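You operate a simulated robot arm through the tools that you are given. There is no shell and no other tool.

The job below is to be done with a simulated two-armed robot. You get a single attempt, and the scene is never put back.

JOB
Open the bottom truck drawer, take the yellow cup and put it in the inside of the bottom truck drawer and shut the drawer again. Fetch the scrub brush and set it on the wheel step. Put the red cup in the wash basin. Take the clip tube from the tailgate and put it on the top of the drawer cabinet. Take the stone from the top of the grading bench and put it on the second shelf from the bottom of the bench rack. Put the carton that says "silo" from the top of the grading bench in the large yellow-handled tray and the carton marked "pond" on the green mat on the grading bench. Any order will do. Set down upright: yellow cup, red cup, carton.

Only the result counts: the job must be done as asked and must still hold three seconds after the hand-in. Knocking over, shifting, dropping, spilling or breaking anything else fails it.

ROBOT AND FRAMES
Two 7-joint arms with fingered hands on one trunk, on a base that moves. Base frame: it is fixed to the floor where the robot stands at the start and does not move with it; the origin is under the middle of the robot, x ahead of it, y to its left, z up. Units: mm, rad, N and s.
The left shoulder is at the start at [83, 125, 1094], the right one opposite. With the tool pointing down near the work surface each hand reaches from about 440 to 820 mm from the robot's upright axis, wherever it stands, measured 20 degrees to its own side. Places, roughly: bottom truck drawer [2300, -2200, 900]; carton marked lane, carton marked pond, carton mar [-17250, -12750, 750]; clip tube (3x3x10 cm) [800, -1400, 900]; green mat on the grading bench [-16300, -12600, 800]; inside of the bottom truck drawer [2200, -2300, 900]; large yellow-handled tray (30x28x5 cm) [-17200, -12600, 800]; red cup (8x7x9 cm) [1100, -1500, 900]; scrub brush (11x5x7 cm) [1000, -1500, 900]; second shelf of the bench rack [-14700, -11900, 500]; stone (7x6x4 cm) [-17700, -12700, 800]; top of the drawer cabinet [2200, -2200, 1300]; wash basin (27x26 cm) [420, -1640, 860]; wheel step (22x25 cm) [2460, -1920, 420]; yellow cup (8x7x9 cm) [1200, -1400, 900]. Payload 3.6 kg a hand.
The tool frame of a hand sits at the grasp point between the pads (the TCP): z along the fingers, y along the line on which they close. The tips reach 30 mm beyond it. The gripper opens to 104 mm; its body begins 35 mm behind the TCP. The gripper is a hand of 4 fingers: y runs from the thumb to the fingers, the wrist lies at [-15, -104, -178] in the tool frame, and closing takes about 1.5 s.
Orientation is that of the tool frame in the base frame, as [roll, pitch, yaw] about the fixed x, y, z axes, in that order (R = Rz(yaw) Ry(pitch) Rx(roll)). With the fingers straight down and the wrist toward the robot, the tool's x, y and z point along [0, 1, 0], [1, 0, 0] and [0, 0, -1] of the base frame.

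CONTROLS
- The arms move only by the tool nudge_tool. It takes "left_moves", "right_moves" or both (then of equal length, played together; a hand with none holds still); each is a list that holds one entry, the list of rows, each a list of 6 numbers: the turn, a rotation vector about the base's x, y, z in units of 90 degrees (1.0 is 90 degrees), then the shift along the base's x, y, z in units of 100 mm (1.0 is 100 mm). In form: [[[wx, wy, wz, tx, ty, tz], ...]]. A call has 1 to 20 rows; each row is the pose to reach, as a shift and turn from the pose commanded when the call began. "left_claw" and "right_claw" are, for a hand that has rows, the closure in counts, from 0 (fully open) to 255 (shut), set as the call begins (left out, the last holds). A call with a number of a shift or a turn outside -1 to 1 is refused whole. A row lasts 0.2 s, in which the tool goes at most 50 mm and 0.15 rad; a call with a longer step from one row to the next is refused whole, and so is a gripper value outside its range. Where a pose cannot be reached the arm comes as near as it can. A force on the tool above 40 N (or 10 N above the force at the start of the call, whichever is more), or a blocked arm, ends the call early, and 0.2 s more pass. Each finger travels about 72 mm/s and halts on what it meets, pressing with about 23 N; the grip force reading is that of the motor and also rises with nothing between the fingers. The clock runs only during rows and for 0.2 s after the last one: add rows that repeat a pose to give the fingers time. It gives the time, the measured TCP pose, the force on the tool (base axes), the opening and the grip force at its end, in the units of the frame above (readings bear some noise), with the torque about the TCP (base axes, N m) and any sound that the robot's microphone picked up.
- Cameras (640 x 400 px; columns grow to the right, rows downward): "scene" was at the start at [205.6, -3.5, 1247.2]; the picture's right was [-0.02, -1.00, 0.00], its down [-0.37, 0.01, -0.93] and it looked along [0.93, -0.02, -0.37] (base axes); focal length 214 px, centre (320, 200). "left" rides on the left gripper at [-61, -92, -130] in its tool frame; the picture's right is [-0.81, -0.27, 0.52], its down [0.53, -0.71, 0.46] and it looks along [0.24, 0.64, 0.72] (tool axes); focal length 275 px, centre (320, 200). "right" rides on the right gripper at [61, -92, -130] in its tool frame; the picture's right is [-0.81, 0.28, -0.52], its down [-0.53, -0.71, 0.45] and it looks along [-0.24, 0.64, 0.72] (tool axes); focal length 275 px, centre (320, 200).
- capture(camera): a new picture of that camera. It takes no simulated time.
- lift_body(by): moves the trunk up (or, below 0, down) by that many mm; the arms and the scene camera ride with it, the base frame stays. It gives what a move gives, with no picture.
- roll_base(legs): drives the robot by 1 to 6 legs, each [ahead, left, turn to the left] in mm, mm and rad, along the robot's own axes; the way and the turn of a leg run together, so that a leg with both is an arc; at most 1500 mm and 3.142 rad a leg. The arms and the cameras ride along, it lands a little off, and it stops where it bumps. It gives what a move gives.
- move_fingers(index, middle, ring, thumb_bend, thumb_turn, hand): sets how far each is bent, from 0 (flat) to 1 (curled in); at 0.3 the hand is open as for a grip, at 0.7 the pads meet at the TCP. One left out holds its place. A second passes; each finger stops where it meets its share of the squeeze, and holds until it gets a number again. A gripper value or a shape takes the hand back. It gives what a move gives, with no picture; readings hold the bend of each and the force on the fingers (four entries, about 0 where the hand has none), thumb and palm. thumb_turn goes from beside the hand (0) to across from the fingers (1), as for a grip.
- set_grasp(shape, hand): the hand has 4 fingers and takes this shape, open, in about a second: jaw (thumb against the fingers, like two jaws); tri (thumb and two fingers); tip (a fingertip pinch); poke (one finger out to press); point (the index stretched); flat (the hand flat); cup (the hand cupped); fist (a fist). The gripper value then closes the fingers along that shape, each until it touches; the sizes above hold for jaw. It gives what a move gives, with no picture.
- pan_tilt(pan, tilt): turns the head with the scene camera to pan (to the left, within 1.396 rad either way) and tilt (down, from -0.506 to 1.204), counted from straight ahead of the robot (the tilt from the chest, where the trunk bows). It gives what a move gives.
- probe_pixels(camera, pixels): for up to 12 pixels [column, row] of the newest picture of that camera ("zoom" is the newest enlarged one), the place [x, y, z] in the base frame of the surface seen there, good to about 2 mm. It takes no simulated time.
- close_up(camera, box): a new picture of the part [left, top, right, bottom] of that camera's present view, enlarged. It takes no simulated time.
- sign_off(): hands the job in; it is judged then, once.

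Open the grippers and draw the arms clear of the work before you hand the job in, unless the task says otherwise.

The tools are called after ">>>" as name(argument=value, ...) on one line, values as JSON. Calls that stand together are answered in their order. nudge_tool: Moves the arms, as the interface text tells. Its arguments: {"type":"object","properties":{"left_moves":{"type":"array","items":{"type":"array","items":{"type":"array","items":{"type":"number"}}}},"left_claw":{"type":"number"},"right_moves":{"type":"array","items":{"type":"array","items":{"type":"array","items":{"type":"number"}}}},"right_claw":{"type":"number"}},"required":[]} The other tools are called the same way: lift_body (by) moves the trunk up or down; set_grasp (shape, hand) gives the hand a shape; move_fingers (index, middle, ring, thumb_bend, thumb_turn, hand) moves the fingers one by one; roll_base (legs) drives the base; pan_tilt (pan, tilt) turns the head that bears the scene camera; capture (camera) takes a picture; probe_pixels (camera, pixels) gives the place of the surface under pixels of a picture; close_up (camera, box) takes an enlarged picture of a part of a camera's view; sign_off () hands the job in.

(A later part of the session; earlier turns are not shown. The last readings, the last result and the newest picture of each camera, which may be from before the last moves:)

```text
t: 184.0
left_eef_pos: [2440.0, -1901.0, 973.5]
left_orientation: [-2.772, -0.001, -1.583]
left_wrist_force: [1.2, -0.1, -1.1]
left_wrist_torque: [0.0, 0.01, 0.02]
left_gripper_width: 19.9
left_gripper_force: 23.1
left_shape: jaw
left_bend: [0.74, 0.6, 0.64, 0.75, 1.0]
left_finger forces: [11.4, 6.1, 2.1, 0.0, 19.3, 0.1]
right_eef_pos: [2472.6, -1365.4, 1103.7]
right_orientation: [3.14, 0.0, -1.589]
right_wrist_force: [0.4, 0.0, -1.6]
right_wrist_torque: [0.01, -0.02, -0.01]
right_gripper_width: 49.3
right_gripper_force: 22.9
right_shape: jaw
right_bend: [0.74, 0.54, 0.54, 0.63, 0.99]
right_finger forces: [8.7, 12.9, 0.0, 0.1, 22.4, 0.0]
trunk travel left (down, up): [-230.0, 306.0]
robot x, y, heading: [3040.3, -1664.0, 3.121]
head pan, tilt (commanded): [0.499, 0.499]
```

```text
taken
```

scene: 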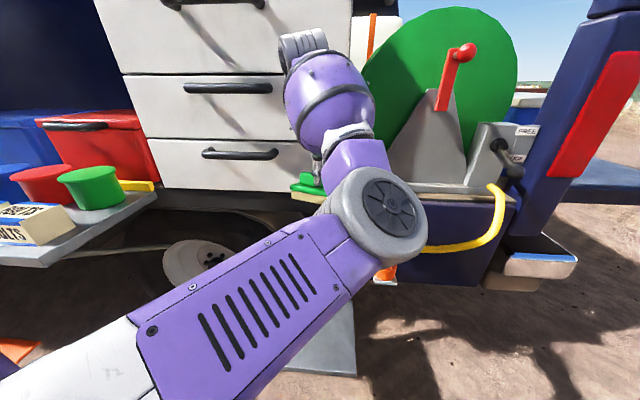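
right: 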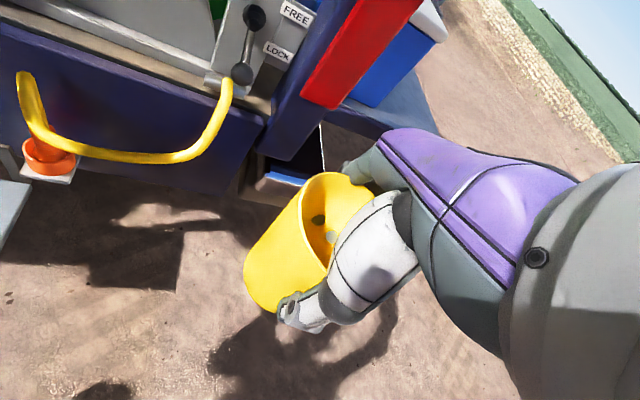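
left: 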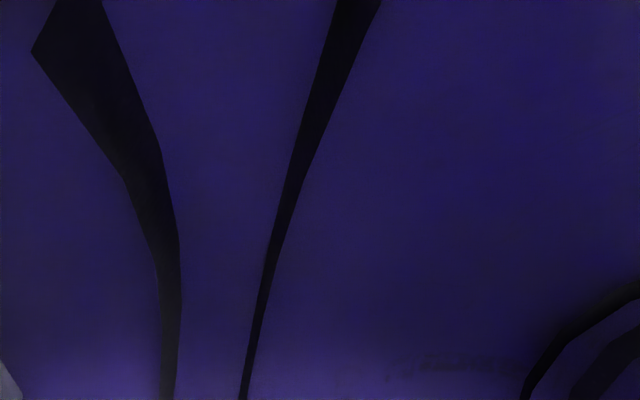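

The elbow is folded inward and near its limit, so I need more distance to the step. I back away 150 mm before straightening the left hand.

>>> roll_base(legs=[[-150, 0, 0]])

>>> nudge_tool(left_moves=[[[0.0, 0.06, 0, 0, 0, 0], [0.001, 0.12, 0, -0.05, 0.1, -0.1], [0.002, 0.18, 0, -0.1, 0.2, -0.3], [0.003, 0.2336, 0, -0.2, 0.37, -0.5], [0.003, 0.2336, 0, -0.2, 0.37, -0.75], [0.003, 0.2336, 0, -0.2, 0.37, -1.0], [0.003, 0.2336, 0, -0.2, 0.37, -1.0]]])

>>> capture(camera="scene")

>>> capture(camera="left")

```text
t: 185.4
left_eef_pos: [2591.3, -1903.8, 975.0]
left_orientation: [-2.773, -0.002, -1.582]
left_wrist_force: [-0.6, -0.7, -1.3]
left_wrist_torque: [0.02, 0.01, 0.01]
left_gripper_width: 20.2
left_gripper_force: 23.0
left_shape: jaw
left_bend: [0.74, 0.6, 0.64, 0.75, 1.0]
left_finger forces: [11.6, 6.1, 2.3, 0.0, 19.3, 0.0]
right_eef_pos: [2623.4, -1368.8, 1104.0]
right_orientation: [3.14, 0.0, -1.588]
right_wrist_force: [0.3, -0.1, 0.2]
right_wrist_torque: [-0.03, 0.02, -0.01]
right_gripper_width: 49.4
right_gripper_force: 23.1
right_shape: jaw
right_bend: [0.74, 0.54, 0.54, 0.63, 0.99]
right_finger forces: [8.6, 12.9, 0.0, 0.0, 22.5, 0.0]
trunk travel left (down, up): [-230.0, 306.0]
robot x, y, heading: [3190.3, -1670.6, 3.123]
head pan, tilt (commanded): [0.499, 0.499]
```

```text
t: 187.0
left_eef_pos: [2572.0, -1868.8, 874.3]
left_orientation: [3.141, 0.0, -1.581]
left_wrist_force: [0.1, -1.1, -1.3]
left_wrist_torque: [0.02, -0.02, 0.04]
left_gripper_width: 19.8
left_gripper_force: 23.4
left_shape: jaw
left_bend: [0.74, 0.6, 0.64, 0.75, 1.0]
left_finger forces: [11.3, 5.9, 2.1, 0.0, 19.4, 0.0]
right_eef_pos: [2625.2, -1368.7, 1103.3]
right_orientation: [3.139, 0.001, -1.589]
right_wrist_force: [0.7, -0.2, -0.4]
right_wrist_torque: [-0.01, 0.01, 0.01]
right_gripper_width: 49.3
right_gripper_force: 23.5
right_shape: jaw
right_bend: [0.74, 0.54, 0.54, 0.63, 0.99]
right_finger forces: [8.7, 12.9, 0.1, 0.0, 22.5, 0.1]
trunk travel left (down, up): [-230.0, 306.0]
robot x, y, heading: [3192.0, -1666.3, 3.119]
head pan, tilt (commanded): [0.499, 0.499]
```

```text
taken
```

scene: 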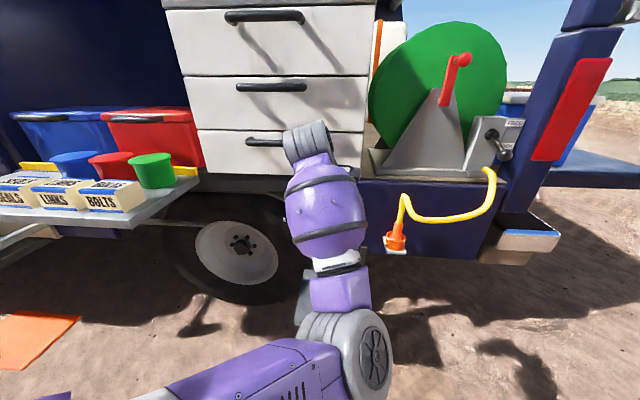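

```text
taken
```

left: 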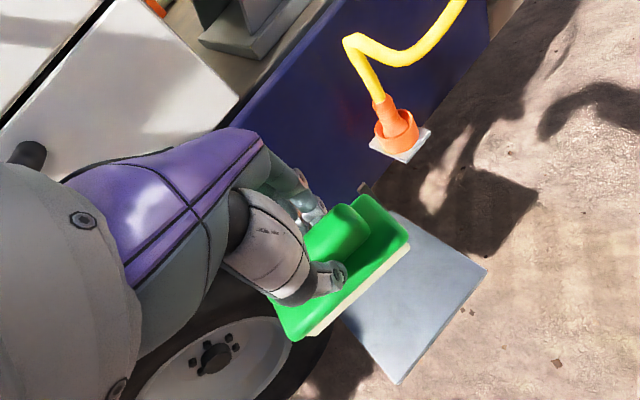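

The hand is straight again with the brush level over the step. I lower the trunk another 225 mm and check that the posture is kept.

>>> lift_body(by=-150)

>>> capture(camera="scene")

>>> capture(camera="left")

```text
t: 188.7
left_eef_pos: [2569.3, -1867.4, 721.8]
left_orientation: [-3.139, -0.004, -1.581]
left_wrist_force: [-0.2, 0.2, -0.7]
left_wrist_torque: [0.02, -0.02, 0.0]
left_gripper_width: 20.1
left_gripper_force: 22.5
left_shape: jaw
left_bend: [0.74, 0.6, 0.64, 0.75, 1.0]
left_finger forces: [11.3, 5.8, 2.1, 0.0, 19.4, 0.1]
right_eef_pos: [2625.2, -1368.5, 953.2]
right_orientation: [3.138, 0.0, -1.59]
right_wrist_force: [0.6, 0.2, -0.7]
right_wrist_torque: [0.01, 0.03, -0.01]
right_gripper_width: 49.6
right_gripper_force: 23.1
right_shape: jaw
right_bend: [0.74, 0.54, 0.54, 0.63, 0.99]
right_finger forces: [8.7, 12.9, 0.0, 0.0, 22.5, 0.0]
trunk travel left (down, up): [-80.0, 456.0]
robot x, y, heading: [3189.3, -1668.9, 3.121]
head pan, tilt (commanded): [0.499, 0.499]
```

```text
taken
```

scene: 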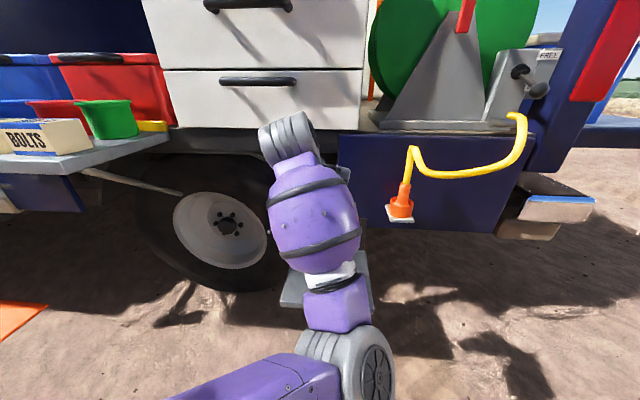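

```text
taken
```

left: 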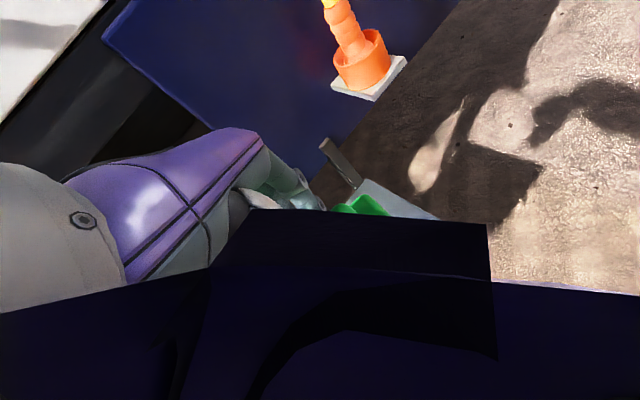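

The brush is at (2569,-1867), about 90 mm outward from the step centre. I move it in over the centre and 100 mm down.

>>> nudge_tool(left_moves=[[[0, 0, 0, -0.28, -0.12, 0], [0, 0, 0, -0.56, -0.25, 0], [0, 0, 0, -0.84, -0.38, 0], [0, 0, 0, -0.84, -0.38, -0.3], [0, 0, 0, -0.84, -0.38, -0.6], [0, 0, 0, -0.84, -0.38, -1.0], [0, 0, 0, -0.84, -0.38, -1.0]]])

>>> capture(camera="scene")

>>> capture(camera="left")

```text
t: 190.3
left_eef_pos: [2484.8, -1906.3, 620.4]
left_orientation: [-3.14, -0.002, -1.581]
left_wrist_force: [-0.8, -1.0, -0.7]
left_wrist_torque: [0.03, 0.02, 0.03]
left_gripper_width: 20.1
left_gripper_force: 23.3
left_shape: jaw
left_bend: [0.74, 0.6, 0.64, 0.75, 1.0]
left_finger forces: [11.3, 5.8, 2.1, 0.0, 19.4, 0.0]
right_eef_pos: [2624.7, -1368.6, 954.0]
right_orientation: [3.138, 0.001, -1.588]
right_wrist_force: [0.5, 0.0, 0.0]
right_wrist_torque: [0.02, 0.03, 0.01]
right_gripper_width: 49.5
right_gripper_force: 23.0
right_shape: jaw
right_bend: [0.74, 0.54, 0.54, 0.63, 0.99]
right_finger forces: [8.7, 12.9, 0.0, 0.0, 22.5, 0.1]
trunk travel left (down, up): [-80.0, 456.0]
robot x, y, heading: [3193.7, -1670.7, 3.122]
head pan, tilt (commanded): [0.499, 0.499]
```

```text
taken
```

scene: 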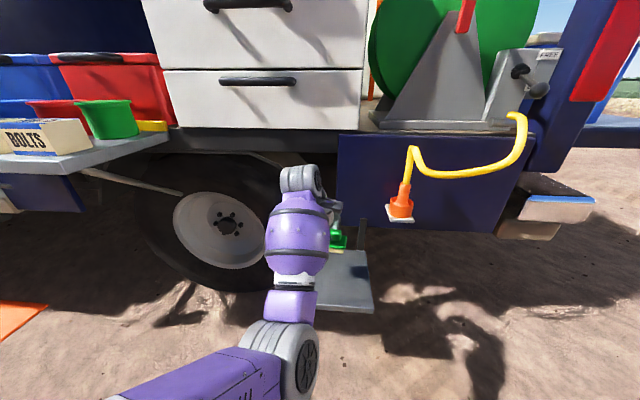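

```text
taken
```

left: 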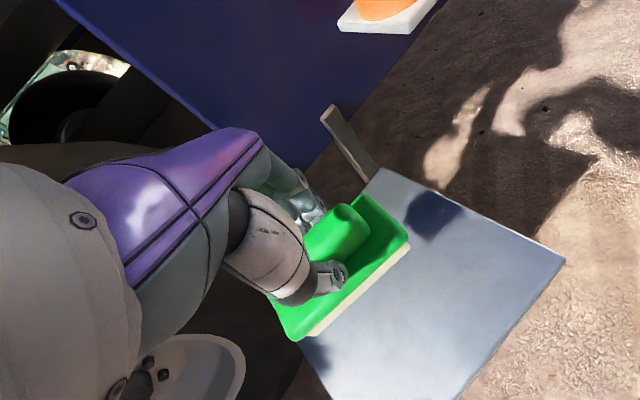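

The brush is centred above the step. I lower 100 mm more, then approach contact gently.

>>> nudge_tool(left_moves=[[[0, 0, 0, 0, 0, -0.25], [0, 0, 0, 0, 0, -0.5], [0, 0, 0, 0, 0, -0.75], [0, 0, 0, 0, 0, -1.0], [0, 0, 0, 0, 0, -1.0]]])

>>> nudge_tool(left_moves=[[[0, 0, 0, 0, 0, -0.08], [0, 0, 0, 0, 0, -0.16], [0, 0, 0, 0, 0, -0.24], [0, 0, 0, 0, 0, -0.29], [0, 0, 0, 0, 0, -0.29]]])

>>> capture(camera="left")

>>> capture(camera="scene")

```text
t: 191.5
left_eef_pos: [2485.4, -1906.9, 521.3]
left_orientation: [-3.14, -0.004, -1.581]
left_wrist_force: [-1.0, -0.6, -1.0]
left_wrist_torque: [0.0, 0.01, 0.01]
left_gripper_width: 20.0
left_gripper_force: 23.0
left_shape: jaw
left_bend: [0.74, 0.6, 0.64, 0.75, 1.0]
left_finger forces: [11.3, 5.9, 2.1, 0.0, 19.4, 0.0]
right_eef_pos: [2624.6, -1369.2, 953.1]
right_orientation: [3.139, 0.001, -1.588]
right_wrist_force: [0.6, -1.4, -0.4]
right_wrist_torque: [-0.02, 0.05, 0.0]
right_gripper_width: 49.4
right_gripper_force: 22.8
right_shape: jaw
right_bend: [0.74, 0.54, 0.54, 0.63, 0.99]
right_finger forces: [8.8, 13.0, 0.0, 0.1, 22.5, 0.1]
trunk travel left (down, up): [-80.0, 456.0]
robot x, y, heading: [3189.8, -1670.3, 3.124]
head pan, tilt (commanded): [0.499, 0.499]
```

```text
t: 192.7
left_eef_pos: [2483.9, -1906.1, 493.0]
left_orientation: [-3.14, -0.004, -1.582]
left_wrist_force: [-0.2, -0.1, -1.8]
left_wrist_torque: [0.01, 0.01, 0.08]
left_gripper_width: 20.0
left_gripper_force: 23.5
left_shape: jaw
left_bend: [0.74, 0.6, 0.64, 0.75, 1.0]
left_finger forces: [11.3, 5.9, 2.1, 0.0, 19.4, 0.0]
right_eef_pos: [2624.2, -1369.2, 953.5]
right_orientation: [3.14, -0.001, -1.589]
right_wrist_force: [-0.3, -0.6, -1.4]
right_wrist_torque: [0.02, 0.03, 0.03]
right_gripper_width: 49.5
right_gripper_force: 23.4
right_shape: jaw
right_bend: [0.74, 0.54, 0.54, 0.63, 0.99]
right_finger forces: [8.8, 13.0, 0.1, 0.0, 22.6, 0.0]
trunk travel left (down, up): [-80.0, 456.0]
robot x, y, heading: [3187.5, -1669.2, 3.122]
head pan, tilt (commanded): [0.499, 0.499]
```

```text
taken
```

left: 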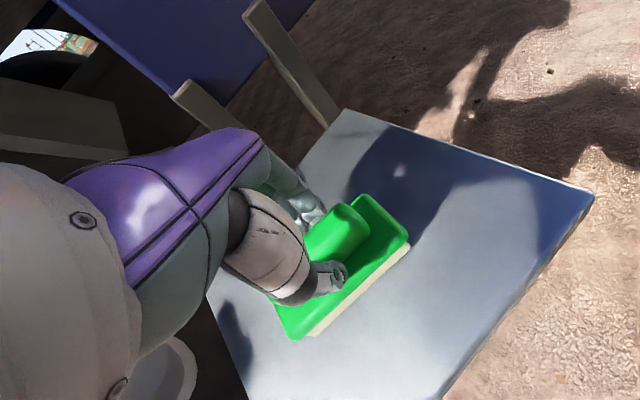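

```text
taken
```

scene: 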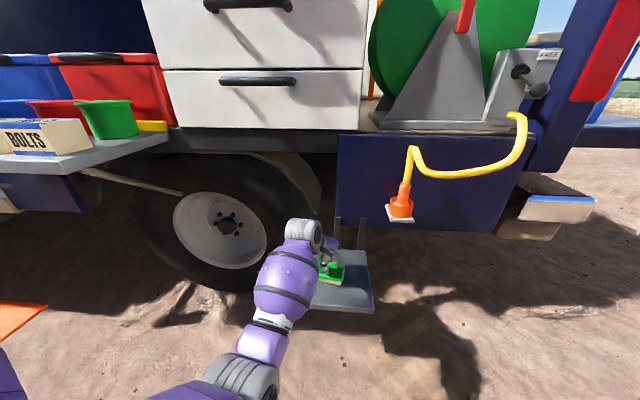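

The brush is just above the step (TCP 493, contact expected near 486). I lower the last millimetres watching the force.

>>> nudge_tool(left_moves=[[[0, 0, 0, 0, 0, -0.03], [0, 0, 0, 0, 0, -0.05], [0, 0, 0, 0, 0, -0.07], [0, 0, 0, 0, 0, -0.07]]])

```text
t: 193.7
left_eef_pos: [2485.3, -1906.1, 486.3]
left_orientation: [-3.14, -0.004, -1.581]
left_wrist_force: [0.0, 0.4, 0.4]
left_wrist_torque: [-0.04, 0.0, -0.03]
left_gripper_width: 20.1
left_gripper_force: 23.1
left_shape: jaw
left_bend: [0.74, 0.6, 0.64, 0.75, 1.0]
left_finger forces: [11.5, 6.3, 2.4, 0.0, 19.9, 0.0]
right_eef_pos: [2623.8, -1368.6, 953.8]
right_orientation: [3.14, 0.0, -1.587]
right_wrist_force: [0.9, -0.2, 0.0]
right_wrist_torque: [0.01, 0.03, 0.01]
right_gripper_width: 49.5
right_gripper_force: 23.2
right_shape: jaw
right_bend: [0.74, 0.54, 0.54, 0.63, 0.99]
right_finger forces: [8.8, 12.8, 0.1, 0.0, 22.4, 0.0]
trunk travel left (down, up): [-80.0, 456.0]
robot x, y, heading: [3192.3, -1672.1, 3.123]
head pan, tilt (commanded): [0.499, 0.499]
```

The force turned from -1.8 to +0.4 N, so contact is beginning. I lower 2 mm more and open the hand.

>>> nudge_tool(left_moves=[[[0, 0, 0, 0, 0, -0.02], [0, 0, 0, 0, 0, -0.02]]])

>>> nudge_tool(left_moves=[[[0, 0, 0, 0, 0, 0], [0, 0, 0, 0, 0, 0], [0, 0, 0, 0, 0, 0], [0, 0, 0, 0, 0, 0], [0, 0, 0, 0, 0, 0]]], left_claw=110)

>>> capture(camera="left")

```text
t: 194.3
left_eef_pos: [2484.0, -1906.6, 484.9]
left_orientation: [-3.141, -0.003, -1.583]
left_wrist_force: [-1.0, 1.8, 4.9]
left_wrist_torque: [-0.04, -0.04, -0.05]
left_gripper_width: 20.9
left_gripper_force: 23.0
left_shape: jaw
left_bend: [0.74, 0.6, 0.64, 0.76, 1.0]
left_finger forces: [12.6, 7.0, 2.9, 0.1, 21.4, 0.0]
right_eef_pos: [2624.2, -1368.5, 954.0]
right_orientation: [-3.141, 0.0, -1.589]
right_wrist_force: [-0.2, 0.3, -0.6]
right_wrist_torque: [0.0, 0.0, 0.0]
right_gripper_width: 49.4
right_gripper_force: 22.6
right_shape: jaw
right_bend: [0.74, 0.54, 0.54, 0.63, 0.99]
right_finger forces: [8.7, 12.9, 0.0, 0.0, 22.5, 0.0]
trunk travel left (down, up): [-80.0, 456.0]
robot x, y, heading: [3194.0, -1670.3, 3.121]
head pan, tilt (commanded): [0.499, 0.499]
```

```text
t: 195.5
left_eef_pos: [2485.4, -1905.9, 483.7]
left_orientation: [-3.139, -0.004, -1.582]
left_wrist_force: [0.0, -0.1, 0.3]
left_wrist_torque: [0.03, -0.01, 0.01]
left_gripper_width: 58.9
left_gripper_force: 0.0
left_shape: jaw
left_bend: [0.74, 0.42, 0.38, 0.66, 1.0]
left_finger forces: [0.0, 0.0, 0.1, 0.0, 0.0, 0.0]
right_eef_pos: [2623.8, -1367.4, 953.3]
right_orientation: [3.14, -0.001, -1.59]
right_wrist_force: [0.1, -1.0, -0.9]
right_wrist_torque: [0.03, 0.01, -0.01]
right_gripper_width: 49.4
right_gripper_force: 22.6
right_shape: jaw
right_bend: [0.74, 0.54, 0.54, 0.63, 0.99]
right_finger forces: [8.7, 12.9, 0.0, 0.0, 22.5, 0.0]
trunk travel left (down, up): [-80.0, 456.0]
robot x, y, heading: [3193.4, -1668.7, 3.125]
head pan, tilt (commanded): [0.499, 0.499]
```

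```text
taken
```

left: 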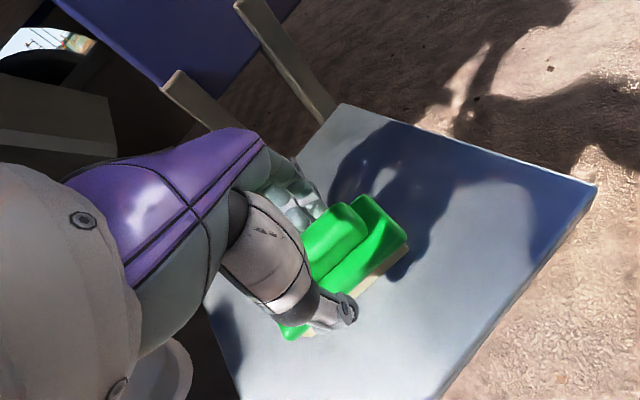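

The brush rests on the step. I open fully so the index uncurls too, then rise straight up.

>>> nudge_tool(left_moves=[[[0, 0, 0, 0, 0, 0], [0, 0, 0, 0, 0, 0], [0, 0, 0, 0, 0, 0], [0, 0, 0, 0, 0, 0.1], [0, 0, 0, 0, 0, 0.3], [0, 0, 0, 0, 0, 0.6], [0, 0, 0, 0, 0, 0.9], [0, 0, 0, 0, 0, 0.9]]], left_claw=0)

>>> capture(camera="left")

```text
t: 197.3
left_eef_pos: [2484.6, -1906.3, 575.2]
left_orientation: [-3.14, -0.004, -1.582]
left_wrist_force: [-0.5, -1.1, -1.0]
left_wrist_torque: [0.02, 0.02, 0.0]
left_gripper_width: 103.8
left_gripper_force: 0.0
left_shape: jaw
left_bend: [0.3, 0.3, 0.3, 0.3, 0.98]
left_finger forces: [0.0, 0.1, 0.0, 0.1, 0.1, 0.0]
right_eef_pos: [2623.1, -1368.3, 953.9]
right_orientation: [3.14, -0.001, -1.588]
right_wrist_force: [-0.2, -0.9, -0.5]
right_wrist_torque: [-0.01, -0.03, 0.01]
right_gripper_width: 49.5
right_gripper_force: 22.8
right_shape: jaw
right_bend: [0.74, 0.54, 0.54, 0.63, 0.99]
right_finger forces: [8.6, 12.9, 0.0, 0.1, 22.4, 0.0]
trunk travel left (down, up): [-80.0, 456.0]
robot x, y, heading: [3192.3, -1667.4, 3.122]
head pan, tilt (commanded): [0.499, 0.499]
```

```text
taken
```

left: 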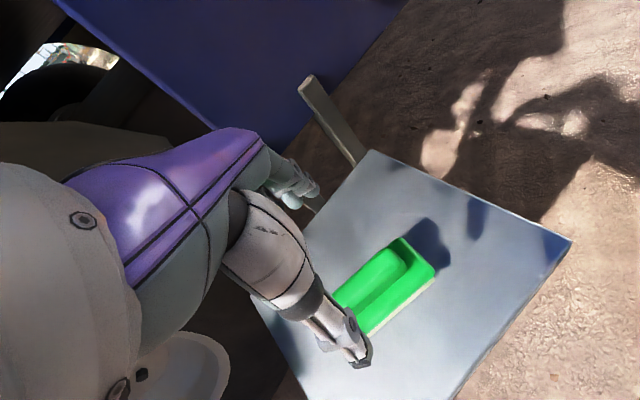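

The brush sits flat in the middle of the step. I back away 250 mm, raise the trunk and turn to face the cabinet squarely.

>>> roll_base(legs=[[-250, 0, 0]])

>>> lift_body(by=250)

>>> capture(camera="scene")

```text
t: 199.1
left_eef_pos: [2731.2, -1909.4, 575.5]
left_orientation: [-3.14, -0.002, -1.582]
left_wrist_force: [-0.6, 0.7, 0.2]
left_wrist_torque: [0.04, 0.04, 0.02]
left_gripper_width: 103.9
left_gripper_force: 0.0
left_shape: jaw
left_bend: [0.3, 0.3, 0.3, 0.3, 0.98]
left_finger forces: [0.0, 0.0, 0.1, 0.0, 0.1, 0.0]
right_eef_pos: [2870.2, -1372.9, 954.2]
right_orientation: [3.14, 0.0, -1.591]
right_wrist_force: [-0.8, -0.7, -0.6]
right_wrist_torque: [-0.01, 0.01, 0.0]
right_gripper_width: 49.4
right_gripper_force: 22.7
right_shape: jaw
right_bend: [0.74, 0.55, 0.54, 0.63, 0.99]
right_finger forces: [8.7, 12.8, 0.0, 0.0, 22.5, 0.0]
trunk travel left (down, up): [-80.0, 456.0]
robot x, y, heading: [3438.7, -1673.3, 3.124]
head pan, tilt (commanded): [0.499, 0.499]
```

```text
t: 201.7
left_eef_pos: [2731.7, -1910.0, 825.1]
left_orientation: [-3.139, -0.002, -1.581]
left_wrist_force: [-0.1, 0.1, -1.1]
left_wrist_torque: [-0.01, 0.0, 0.04]
left_gripper_width: 103.7
left_gripper_force: 0.2
left_shape: jaw
left_bend: [0.3, 0.3, 0.3, 0.3, 0.98]
left_finger forces: [0.0, 0.0, 0.0, 0.0, 0.0, 0.1]
right_eef_pos: [2870.7, -1372.7, 1203.1]
right_orientation: [-3.141, 0.001, -1.591]
right_wrist_force: [-0.3, 0.4, -0.1]
right_wrist_torque: [0.01, 0.02, 0.02]
right_gripper_width: 49.2
right_gripper_force: 23.2
right_shape: jaw
right_bend: [0.74, 0.55, 0.54, 0.63, 0.99]
right_finger forces: [8.7, 12.9, 0.1, 0.1, 22.4, 0.0]
trunk travel left (down, up): [-330.0, 206.0]
robot x, y, heading: [3437.5, -1673.1, 3.122]
head pan, tilt (commanded): [0.499, 0.499]
```

```text
taken
```

scene: 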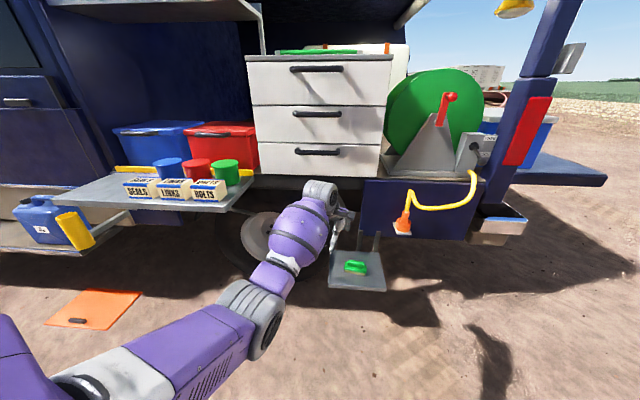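

The brush lies on the step at (355,266). Now I turn to face the cabinet squarely and shift right so that the left hand lines up with the bottom handle.

>>> roll_base(legs=[[0, 0, 0.414], [0, -106, 0]])

>>> pan_tilt(pan=0.1, tilt=0.45)

>>> capture(camera="scene")

>>> probe_pixels(camera="scene", pixels=[[316, 172], [300, 172], [340, 172]])

```text
t: 204.5
left_eef_pos: [2846.1, -2077.6, 826.0]
left_orientation: [-3.139, -0.004, -1.167]
left_wrist_force: [0.3, 0.5, -0.2]
left_wrist_torque: [-0.01, -0.02, -0.02]
left_gripper_width: 103.5
left_gripper_force: 0.0
left_shape: jaw
left_bend: [0.3, 0.3, 0.3, 0.3, 0.98]
left_finger forces: [0.0, 0.0, 0.0, 0.0, 0.0, 0.1]
right_eef_pos: [2756.8, -1530.0, 1203.6]
right_orientation: [3.141, 0.0, -1.175]
right_wrist_force: [0.8, 0.3, -0.8]
right_wrist_torque: [0.01, 0.0, -0.01]
right_gripper_width: 49.5
right_gripper_force: 23.0
right_shape: jaw
right_bend: [0.74, 0.55, 0.54, 0.64, 0.99]
right_finger forces: [8.7, 12.9, 0.2, 0.0, 22.3, 0.0]
trunk travel left (down, up): [-330.0, 206.0]
robot x, y, heading: [3397.4, -1576.9, -2.747]
head pan, tilt (commanded): [0.499, 0.499]
```

```text
t: 205.4
left_eef_pos: [2846.9, -2078.5, 824.2]
left_orientation: [-3.139, -0.002, -1.168]
left_wrist_force: [-0.5, -0.5, 0.3]
left_wrist_torque: [0.02, -0.01, -0.01]
left_gripper_width: 103.8
left_gripper_force: 0.0
left_shape: jaw
left_bend: [0.3, 0.3, 0.3, 0.3, 0.98]
left_finger forces: [0.0, 0.0, 0.1, 0.0, 0.0, 0.0]
right_eef_pos: [2758.4, -1530.5, 1204.2]
right_orientation: [3.14, 0.001, -1.175]
right_wrist_force: [-0.1, 0.6, -0.9]
right_wrist_torque: [-0.03, 0.0, 0.02]
right_gripper_width: 49.3
right_gripper_force: 22.7
right_shape: jaw
right_bend: [0.74, 0.55, 0.54, 0.64, 0.99]
right_finger forces: [8.6, 12.9, 0.1, 0.0, 22.3, 0.0]
trunk travel left (down, up): [-330.0, 206.0]
robot x, y, heading: [3397.2, -1577.9, -2.745]
head pan, tilt (commanded): [0.099, 0.45]
```

```text
taken
```

scene: 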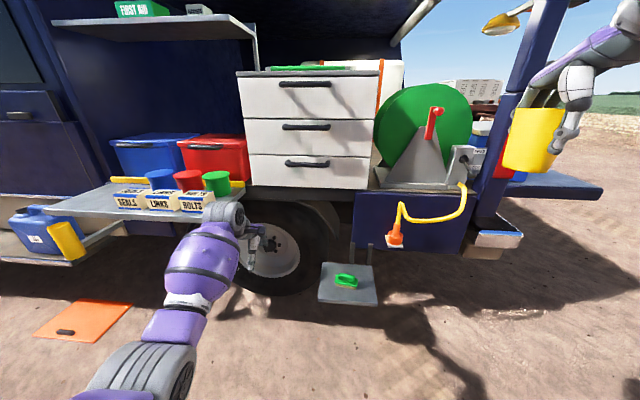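

```text
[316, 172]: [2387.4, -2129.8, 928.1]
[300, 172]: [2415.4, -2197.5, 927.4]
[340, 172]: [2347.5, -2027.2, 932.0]
```

The left wrist appears near the shelf with cartons at (200,205). I probe the shelf and cartons plus the bottom handle bar.

>>> probe_pixels(camera="scene", pixels=[[243, 188], [195, 205], [150, 213], [235, 205], [180, 200], [308, 163], [290, 164], [325, 163], [305, 161], [220, 210], [190, 280], [160, 360]])

>>> close_up(camera="scene", box=[230, 60, 390, 200])

```text
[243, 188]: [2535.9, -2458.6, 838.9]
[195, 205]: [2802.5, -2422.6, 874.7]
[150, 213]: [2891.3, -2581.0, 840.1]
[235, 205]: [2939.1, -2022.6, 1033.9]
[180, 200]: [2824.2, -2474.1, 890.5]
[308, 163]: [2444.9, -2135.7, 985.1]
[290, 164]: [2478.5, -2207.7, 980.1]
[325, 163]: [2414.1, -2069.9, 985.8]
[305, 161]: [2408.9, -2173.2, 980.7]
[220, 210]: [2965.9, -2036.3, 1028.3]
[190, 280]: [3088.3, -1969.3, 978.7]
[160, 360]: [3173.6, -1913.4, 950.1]
```

```text
2.86 times, centred on (310, 130) of scene
```

zoom: 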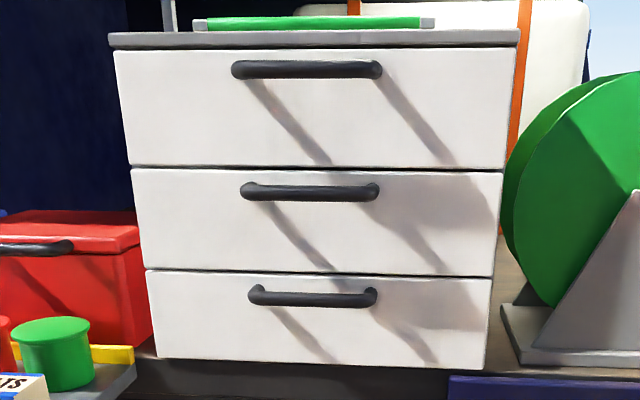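

The shelf (u≥1740) is clear of the hand (u≈1509). I raise the left hand and bring it in line with the handle bar (centre about (2445,-2136,983)).

>>> nudge_tool(left_moves=[[[0, 0, 0, -0.08, 0.19, 0.2], [0, 0, 0, -0.16, 0.38, 0.4], [0, 0, 0, -0.24, 0.57, 0.6], [0, 0, 0, -0.32, 0.76, 0.8], [0, 0, 0, -0.39, 0.94, 1.0], [0, 0, 0, -0.39, 0.94, 1.0]]])

>>> nudge_tool(left_moves=[[[-0.035, 0.084, 0, 0, 0, 0.05], [-0.07, 0.168, 0, 0, 0, 0.1], [-0.105, 0.251, 0, 0, 0, 0.15], [-0.14, 0.335, 0, 0, 0, 0.2], [-0.175, 0.419, 0, 0, 0, 0.25], [-0.21, 0.503, 0, 0, 0, 0.3], [-0.246, 0.587, 0, 0, 0, 0.35], [-0.281, 0.67, 0, 0, 0, 0.4], [-0.316, 0.754, 0, 0, 0, 0.45], [-0.351, 0.838, 0, 0, 0, 0.5], [-0.386, 0.922, 0, 0, 0, 0.58], [-0.386, 0.922, 0, 0, 0, 0.58]]])

>>> capture(camera="scene")

>>> capture(camera="left")

```text
t: 206.8
left_eef_pos: [2808.7, -1985.6, 923.3]
left_orientation: [-3.14, -0.003, -1.169]
left_wrist_force: [0.1, -0.2, 0.4]
left_wrist_torque: [0.0, -0.02, 0.01]
left_gripper_width: 103.8
left_gripper_force: 0.1
left_shape: jaw
left_bend: [0.3, 0.3, 0.3, 0.3, 0.98]
left_finger forces: [0.0, 0.1, 0.0, 0.0, 0.1, 0.0]
right_eef_pos: [2756.6, -1530.8, 1202.9]
right_orientation: [3.14, 0.001, -1.175]
right_wrist_force: [1.0, -0.4, -0.1]
right_wrist_torque: [-0.04, 0.0, -0.03]
right_gripper_width: 48.9
right_gripper_force: 22.8
right_shape: jaw
right_bend: [0.74, 0.55, 0.54, 0.64, 0.99]
right_finger forces: [8.6, 12.9, 0.1, 0.1, 22.3, 0.1]
trunk travel left (down, up): [-330.0, 206.0]
robot x, y, heading: [3398.4, -1575.6, -2.747]
head pan, tilt (commanded): [0.099, 0.45]
```

```text
t: 209.4
left_eef_pos: [2806.8, -1985.2, 983.2]
left_orientation: [1.572, 0.006, -1.171]
left_wrist_force: [-0.1, -0.1, -0.8]
left_wrist_torque: [0.02, -0.01, 0.0]
left_gripper_width: 103.9
left_gripper_force: 0.0
left_shape: jaw
left_bend: [0.3, 0.3, 0.3, 0.3, 0.98]
left_finger forces: [0.0, 0.0, 0.0, 0.0, 0.1, 0.0]
right_eef_pos: [2757.6, -1529.7, 1202.9]
right_orientation: [3.14, 0.0, -1.173]
right_wrist_force: [0.4, -1.0, -0.7]
right_wrist_torque: [0.01, 0.0, -0.02]
right_gripper_width: 49.3
right_gripper_force: 22.6
right_shape: jaw
right_bend: [0.74, 0.55, 0.54, 0.64, 0.99]
right_finger forces: [8.8, 12.9, 0.0, 0.0, 22.2, 0.0]
trunk travel left (down, up): [-330.0, 206.0]
robot x, y, heading: [3397.0, -1574.8, -2.748]
head pan, tilt (commanded): [0.099, 0.45]
```

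```text
taken
```

scene: 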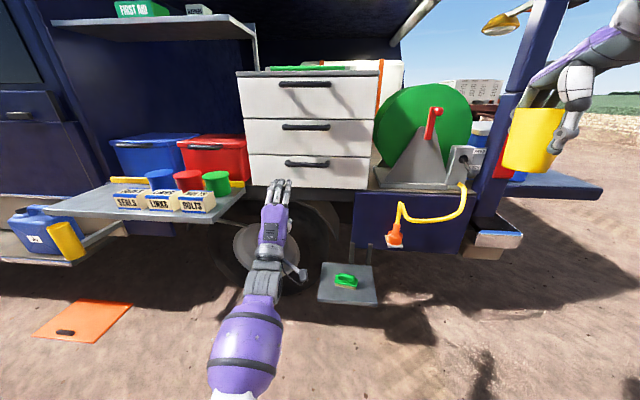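

```text
taken
```

left: 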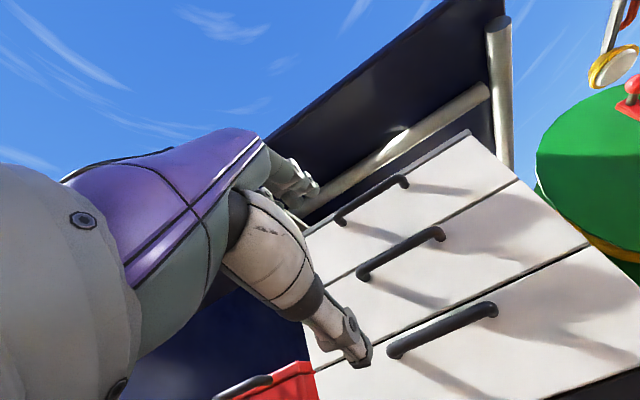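

The left hand now points at the cabinet, in line with the handle (u≈1408, z=983), 400 mm short. I drive forward 300 mm and re-check.

>>> roll_base(legs=[[300, 0, 0]])

>>> capture(camera="scene")

>>> capture(camera="left")

```text
t: 211.4
left_eef_pos: [2531.7, -2101.2, 982.7]
left_orientation: [1.574, 0.007, -1.168]
left_wrist_force: [0.1, -0.3, -0.3]
left_wrist_torque: [0.0, 0.0, 0.01]
left_gripper_width: 103.8
left_gripper_force: 0.0
left_shape: jaw
left_bend: [0.3, 0.3, 0.3, 0.3, 0.98]
left_finger forces: [0.1, 0.0, 0.0, 0.0, 0.1, 0.0]
right_eef_pos: [2480.8, -1646.9, 1203.8]
right_orientation: [3.14, 0.0, -1.174]
right_wrist_force: [-0.7, 0.0, -0.8]
right_wrist_torque: [-0.01, -0.01, -0.03]
right_gripper_width: 49.2
right_gripper_force: 22.6
right_shape: jaw
right_bend: [0.74, 0.55, 0.54, 0.64, 0.99]
right_finger forces: [8.7, 12.9, 0.0, 0.1, 22.3, 0.1]
trunk travel left (down, up): [-330.0, 206.0]
robot x, y, heading: [3119.4, -1693.7, -2.745]
head pan, tilt (commanded): [0.099, 0.45]
```

```text
taken
```

scene: 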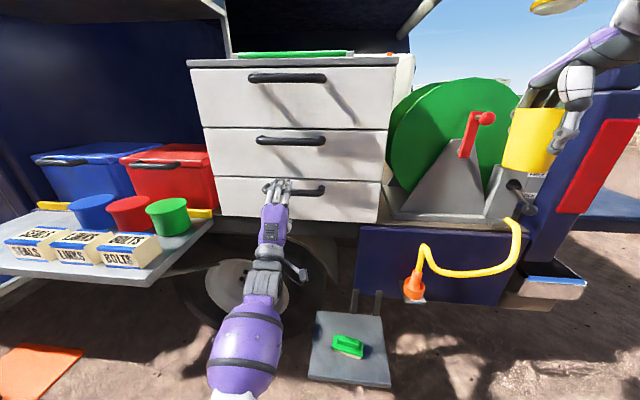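

```text
taken
```

left: 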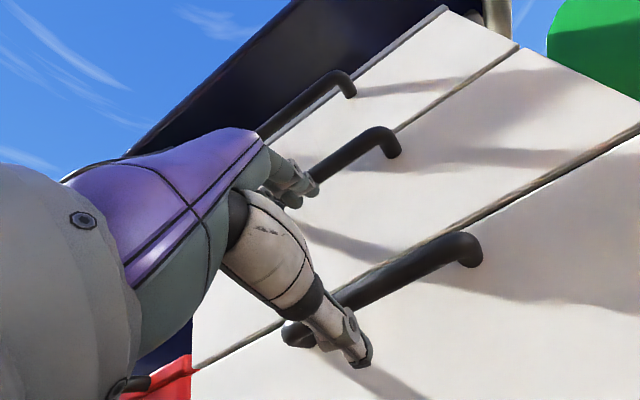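

TCP is 100 mm before the bar. I probe the bar in both views for its exact height and depth.

>>> probe_pixels(camera="left", pixels=[[400, 275], [360, 288], [440, 256], [400, 266], [400, 284], [380, 283], [365, 165], [520, 300]])

>>> close_up(camera="scene", box=[210, 150, 370, 260])

>>> probe_pixels(camera="zoom", pixels=[[420, 158], [400, 162], [235, 145], [440, 158], [420, 150], [420, 166]])

```text
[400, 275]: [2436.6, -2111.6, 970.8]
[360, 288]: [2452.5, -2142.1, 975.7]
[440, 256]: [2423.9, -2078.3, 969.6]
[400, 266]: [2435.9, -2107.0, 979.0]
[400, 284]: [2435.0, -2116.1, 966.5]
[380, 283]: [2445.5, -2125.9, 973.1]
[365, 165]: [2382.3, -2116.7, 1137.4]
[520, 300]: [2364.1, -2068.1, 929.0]
```

```text
3.64 times, centred on (290, 205) of scene
```

zoom: 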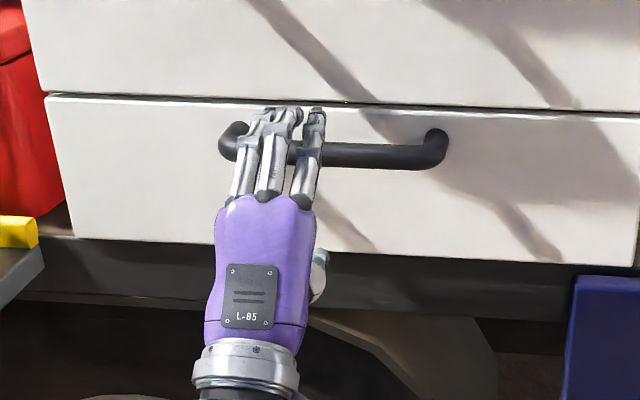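

```text
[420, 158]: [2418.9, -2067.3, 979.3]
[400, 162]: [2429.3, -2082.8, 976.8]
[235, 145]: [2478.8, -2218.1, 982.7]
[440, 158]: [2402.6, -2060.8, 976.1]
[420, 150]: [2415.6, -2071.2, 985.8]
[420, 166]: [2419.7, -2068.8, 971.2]
```

Bar centre is about z=976, v=219. I advance the left hand 96 mm with a 6 mm drop so that the bar lies between thumb and fingers.

>>> nudge_tool(left_moves=[[[0, 0, 0, -0.2, -0.08, -0.03], [0, 0, 0, -0.4, -0.165, -0.06], [0, 0, 0, -0.6, -0.25, -0.06], [0, 0, 0, -0.75, -0.315, -0.06], [0, 0, 0, -0.885, -0.37, -0.06], [0, 0, 0, -0.885, -0.37, -0.06]]])

>>> capture(camera="left")

>>> close_up(camera="scene", box=[210, 130, 370, 260])

```text
t: 212.8
left_eef_pos: [2445.2, -2136.7, 976.8]
left_orientation: [1.573, 0.006, -1.169]
left_wrist_force: [0.0, -0.2, 1.0]
left_wrist_torque: [0.05, -0.04, 0.0]
left_gripper_width: 103.9
left_gripper_force: 0.1
left_shape: jaw
left_bend: [0.3, 0.3, 0.3, 0.3, 0.98]
left_finger forces: [0.0, 0.0, 0.0, 0.0, 0.0, 0.0]
right_eef_pos: [2481.6, -1647.1, 1204.2]
right_orientation: [3.139, -0.001, -1.174]
right_wrist_force: [0.6, -0.1, -0.7]
right_wrist_torque: [0.02, 0.05, -0.03]
right_gripper_width: 49.4
right_gripper_force: 22.8
right_shape: jaw
right_bend: [0.74, 0.55, 0.54, 0.64, 0.99]
right_finger forces: [8.7, 12.9, 0.1, 0.0, 22.3, 0.1]
trunk travel left (down, up): [-330.0, 206.0]
robot x, y, heading: [3123.4, -1693.8, -2.746]
head pan, tilt (commanded): [0.099, 0.45]
```

```text
taken
```

left: 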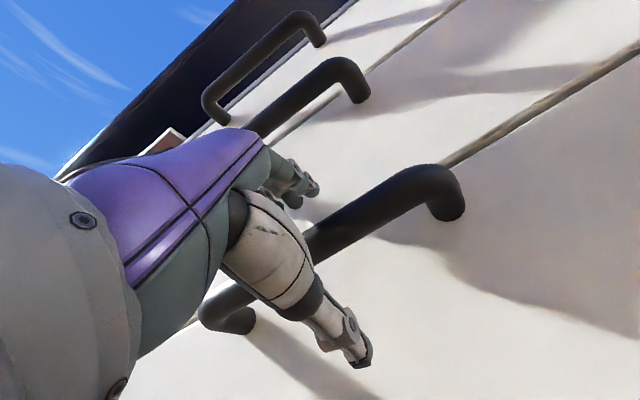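

```text
3.08 times, centred on (290, 195) of scene
```

zoom: 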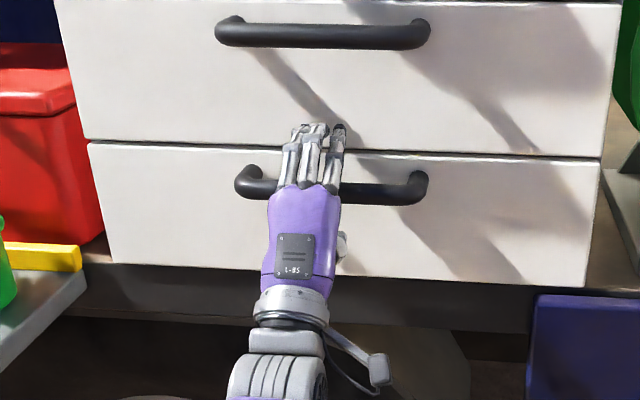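

The bar lies between the fingers (above) and the thumb (below). I close the left hand on it.

>>> nudge_tool(left_moves=[[[0, 0, 0, 0, 0, 0], [0, 0, 0, 0, 0, 0], [0, 0, 0, 0, 0, 0], [0, 0, 0, 0, 0, 0], [0, 0, 0, 0, 0, 0], [0, 0, 0, 0, 0, 0], [0, 0, 0, 0, 0, 0], [0, 0, 0, 0, 0, 0]]], left_claw=255)

>>> capture(camera="left")

```text
t: 214.6
left_eef_pos: [2443.7, -2137.7, 975.9]
left_orientation: [1.575, 0.006, -1.17]
left_wrist_force: [-3.2, -1.8, -2.4]
left_wrist_torque: [-0.02, -0.03, -0.02]
left_gripper_width: 9.6
left_gripper_force: 22.9
left_shape: jaw
left_bend: [0.73, 0.71, 0.7, 0.77, 1.0]
left_finger forces: [9.5, 2.6, 1.8, 0.0, 17.7, 0.0]
right_eef_pos: [2480.4, -1648.0, 1203.7]
right_orientation: [3.141, -0.001, -1.174]
right_wrist_force: [0.1, 0.6, -0.4]
right_wrist_torque: [0.01, 0.02, 0.0]
right_gripper_width: 49.4
right_gripper_force: 22.9
right_shape: jaw
right_bend: [0.74, 0.55, 0.54, 0.64, 0.99]
right_finger forces: [8.7, 13.0, 0.0, 0.1, 22.3, 0.0]
trunk travel left (down, up): [-330.0, 206.0]
robot x, y, heading: [3122.8, -1692.8, -2.751]
head pan, tilt (commanded): [0.099, 0.45]
```

```text
taken
```

left: 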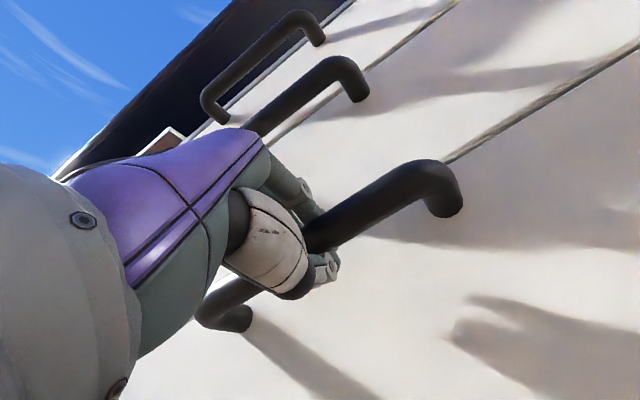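

The fingers hold the bar (thumb 18 N). I pull outward gently by 60 mm to test the drawer.

>>> nudge_tool(left_moves=[[[0, 0, 0, 0.09, 0.04, 0], [0, 0, 0, 0.18, 0.08, 0], [0, 0, 0, 0.28, 0.115, 0], [0, 0, 0, 0.37, 0.155, 0], [0, 0, 0, 0.46, 0.193, 0], [0, 0, 0, 0.553, 0.23, 0], [0, 0, 0, 0.553, 0.23, 0]]])

>>> capture(camera="scene")

```text
t: 216.2
left_eef_pos: [2499.0, -2115.0, 975.4]
left_orientation: [1.574, 0.006, -1.17]
left_wrist_force: [0.4, 0.2, -5.2]
left_wrist_torque: [-0.01, -0.06, -0.04]
left_gripper_width: 9.9
left_gripper_force: 23.3
left_shape: jaw
left_bend: [0.73, 0.71, 0.7, 0.77, 1.0]
left_finger forces: [5.3, 1.7, 1.7, 0.0, 16.1, 0.1]
right_eef_pos: [2481.6, -1647.1, 1203.4]
right_orientation: [3.139, 0.0, -1.173]
right_wrist_force: [-0.6, 0.6, -0.5]
right_wrist_torque: [0.01, -0.04, 0.02]
right_gripper_width: 49.3
right_gripper_force: 23.2
right_shape: jaw
right_bend: [0.74, 0.55, 0.54, 0.64, 0.99]
right_finger forces: [8.7, 13.0, 0.0, 0.0, 22.4, 0.1]
trunk travel left (down, up): [-330.0, 206.0]
robot x, y, heading: [3127.7, -1695.4, -2.747]
head pan, tilt (commanded): [0.099, 0.45]
```

```text
taken
```

scene: 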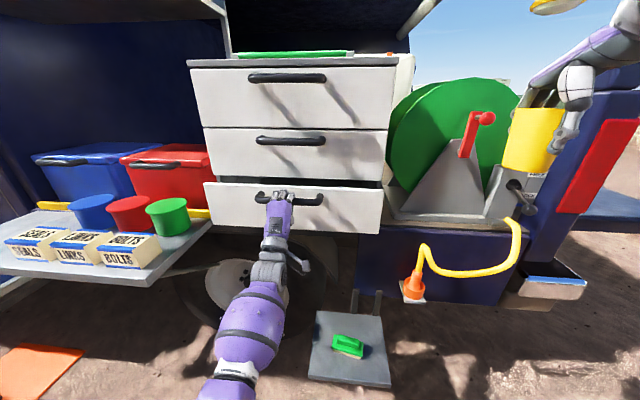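

The drawer slides out easily. I pull it further open by driving back 220 mm while holding the bar.

>>> roll_base(legs=[[-220, 0, 0]])

>>> pan_tilt(pan=0.1, tilt=0.5)

>>> capture(camera="scene")

```text
t: 217.9
left_eef_pos: [2704.6, -2034.7, 977.3]
left_orientation: [1.572, 0.005, -1.159]
left_wrist_force: [-0.4, -1.7, -2.6]
left_wrist_torque: [0.01, -0.01, 0.02]
left_gripper_width: 8.1
left_gripper_force: 23.0
left_shape: jaw
left_bend: [0.73, 0.71, 0.7, 0.79, 1.0]
left_finger forces: [0.0, 0.1, 0.0, 0.1, 2.5, 0.0]
right_eef_pos: [2681.3, -1568.2, 1204.8]
right_orientation: [-3.142, 0.0, -1.166]
right_wrist_force: [-0.1, -0.1, -0.1]
right_wrist_torque: [0.01, -0.01, 0.02]
right_gripper_width: 48.9
right_gripper_force: 23.0
right_shape: jaw
right_bend: [0.74, 0.55, 0.54, 0.64, 0.99]
right_finger forces: [8.7, 12.9, 0.0, 0.0, 22.4, 0.0]
trunk travel left (down, up): [-330.0, 206.0]
robot x, y, heading: [3321.0, -1608.9, -2.742]
head pan, tilt (commanded): [0.099, 0.45]
```

```text
t: 218.5
left_eef_pos: [2703.4, -2035.6, 976.3]
left_orientation: [1.573, 0.005, -1.162]
left_wrist_force: [0.2, -0.1, -1.1]
left_wrist_torque: [-0.01, 0.02, 0.0]
left_gripper_width: 8.0
left_gripper_force: 23.5
left_shape: jaw
left_bend: [0.72, 0.71, 0.7, 0.79, 1.0]
left_finger forces: [0.1, 0.0, 0.0, 0.0, 0.8, 0.0]
right_eef_pos: [2682.7, -1567.8, 1203.9]
right_orientation: [3.139, 0.001, -1.164]
right_wrist_force: [0.1, -0.1, -0.7]
right_wrist_torque: [-0.02, -0.01, 0.02]
right_gripper_width: 49.5
right_gripper_force: 22.8
right_shape: jaw
right_bend: [0.74, 0.55, 0.54, 0.64, 0.99]
right_finger forces: [8.8, 12.9, 0.1, 0.0, 22.4, 0.1]
trunk travel left (down, up): [-330.0, 206.0]
robot x, y, heading: [3326.5, -1607.7, -2.736]
head pan, tilt (commanded): [0.099, 0.499]
```

```text
taken
```

scene: 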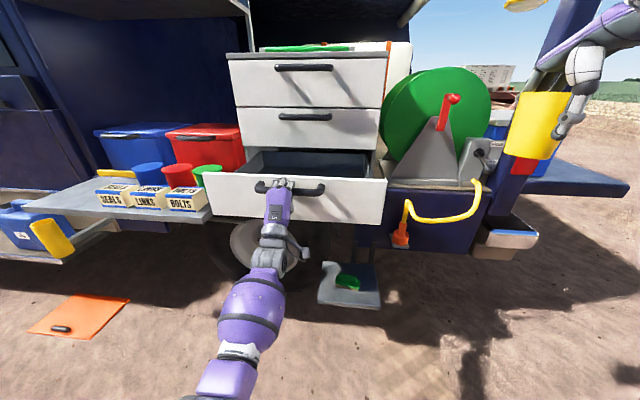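

The drawer is open. I probe its front panel, interior floor and walls.

>>> close_up(camera="scene", box=[190, 120, 410, 240])

>>> probe_pixels(camera="zoom", pixels=[[150, 190], [450, 200], [345, 165], [250, 160], [480, 165], [345, 110], [200, 120], [500, 110], [345, 130], [400, 185], [370, 190], [200, 150]])

```text
2.91 times, centred on (300, 180) of scene
```

zoom: 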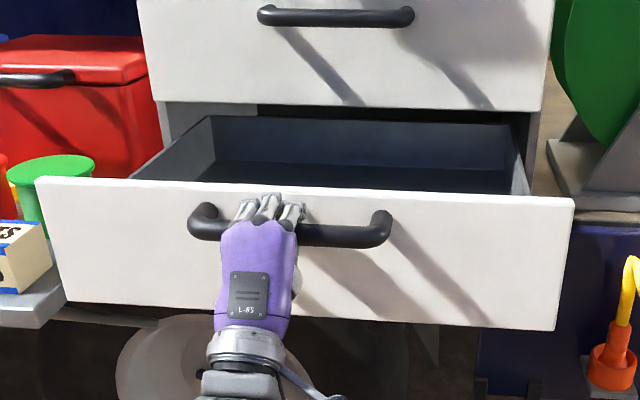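

```text
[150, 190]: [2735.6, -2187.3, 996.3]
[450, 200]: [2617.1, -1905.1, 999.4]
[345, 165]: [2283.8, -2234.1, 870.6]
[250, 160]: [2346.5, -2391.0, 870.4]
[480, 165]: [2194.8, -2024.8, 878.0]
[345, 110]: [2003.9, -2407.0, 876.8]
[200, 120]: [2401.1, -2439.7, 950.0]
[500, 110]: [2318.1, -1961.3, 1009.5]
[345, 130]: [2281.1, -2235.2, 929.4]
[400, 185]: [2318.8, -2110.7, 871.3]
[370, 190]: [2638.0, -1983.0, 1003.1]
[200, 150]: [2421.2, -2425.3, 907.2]
```

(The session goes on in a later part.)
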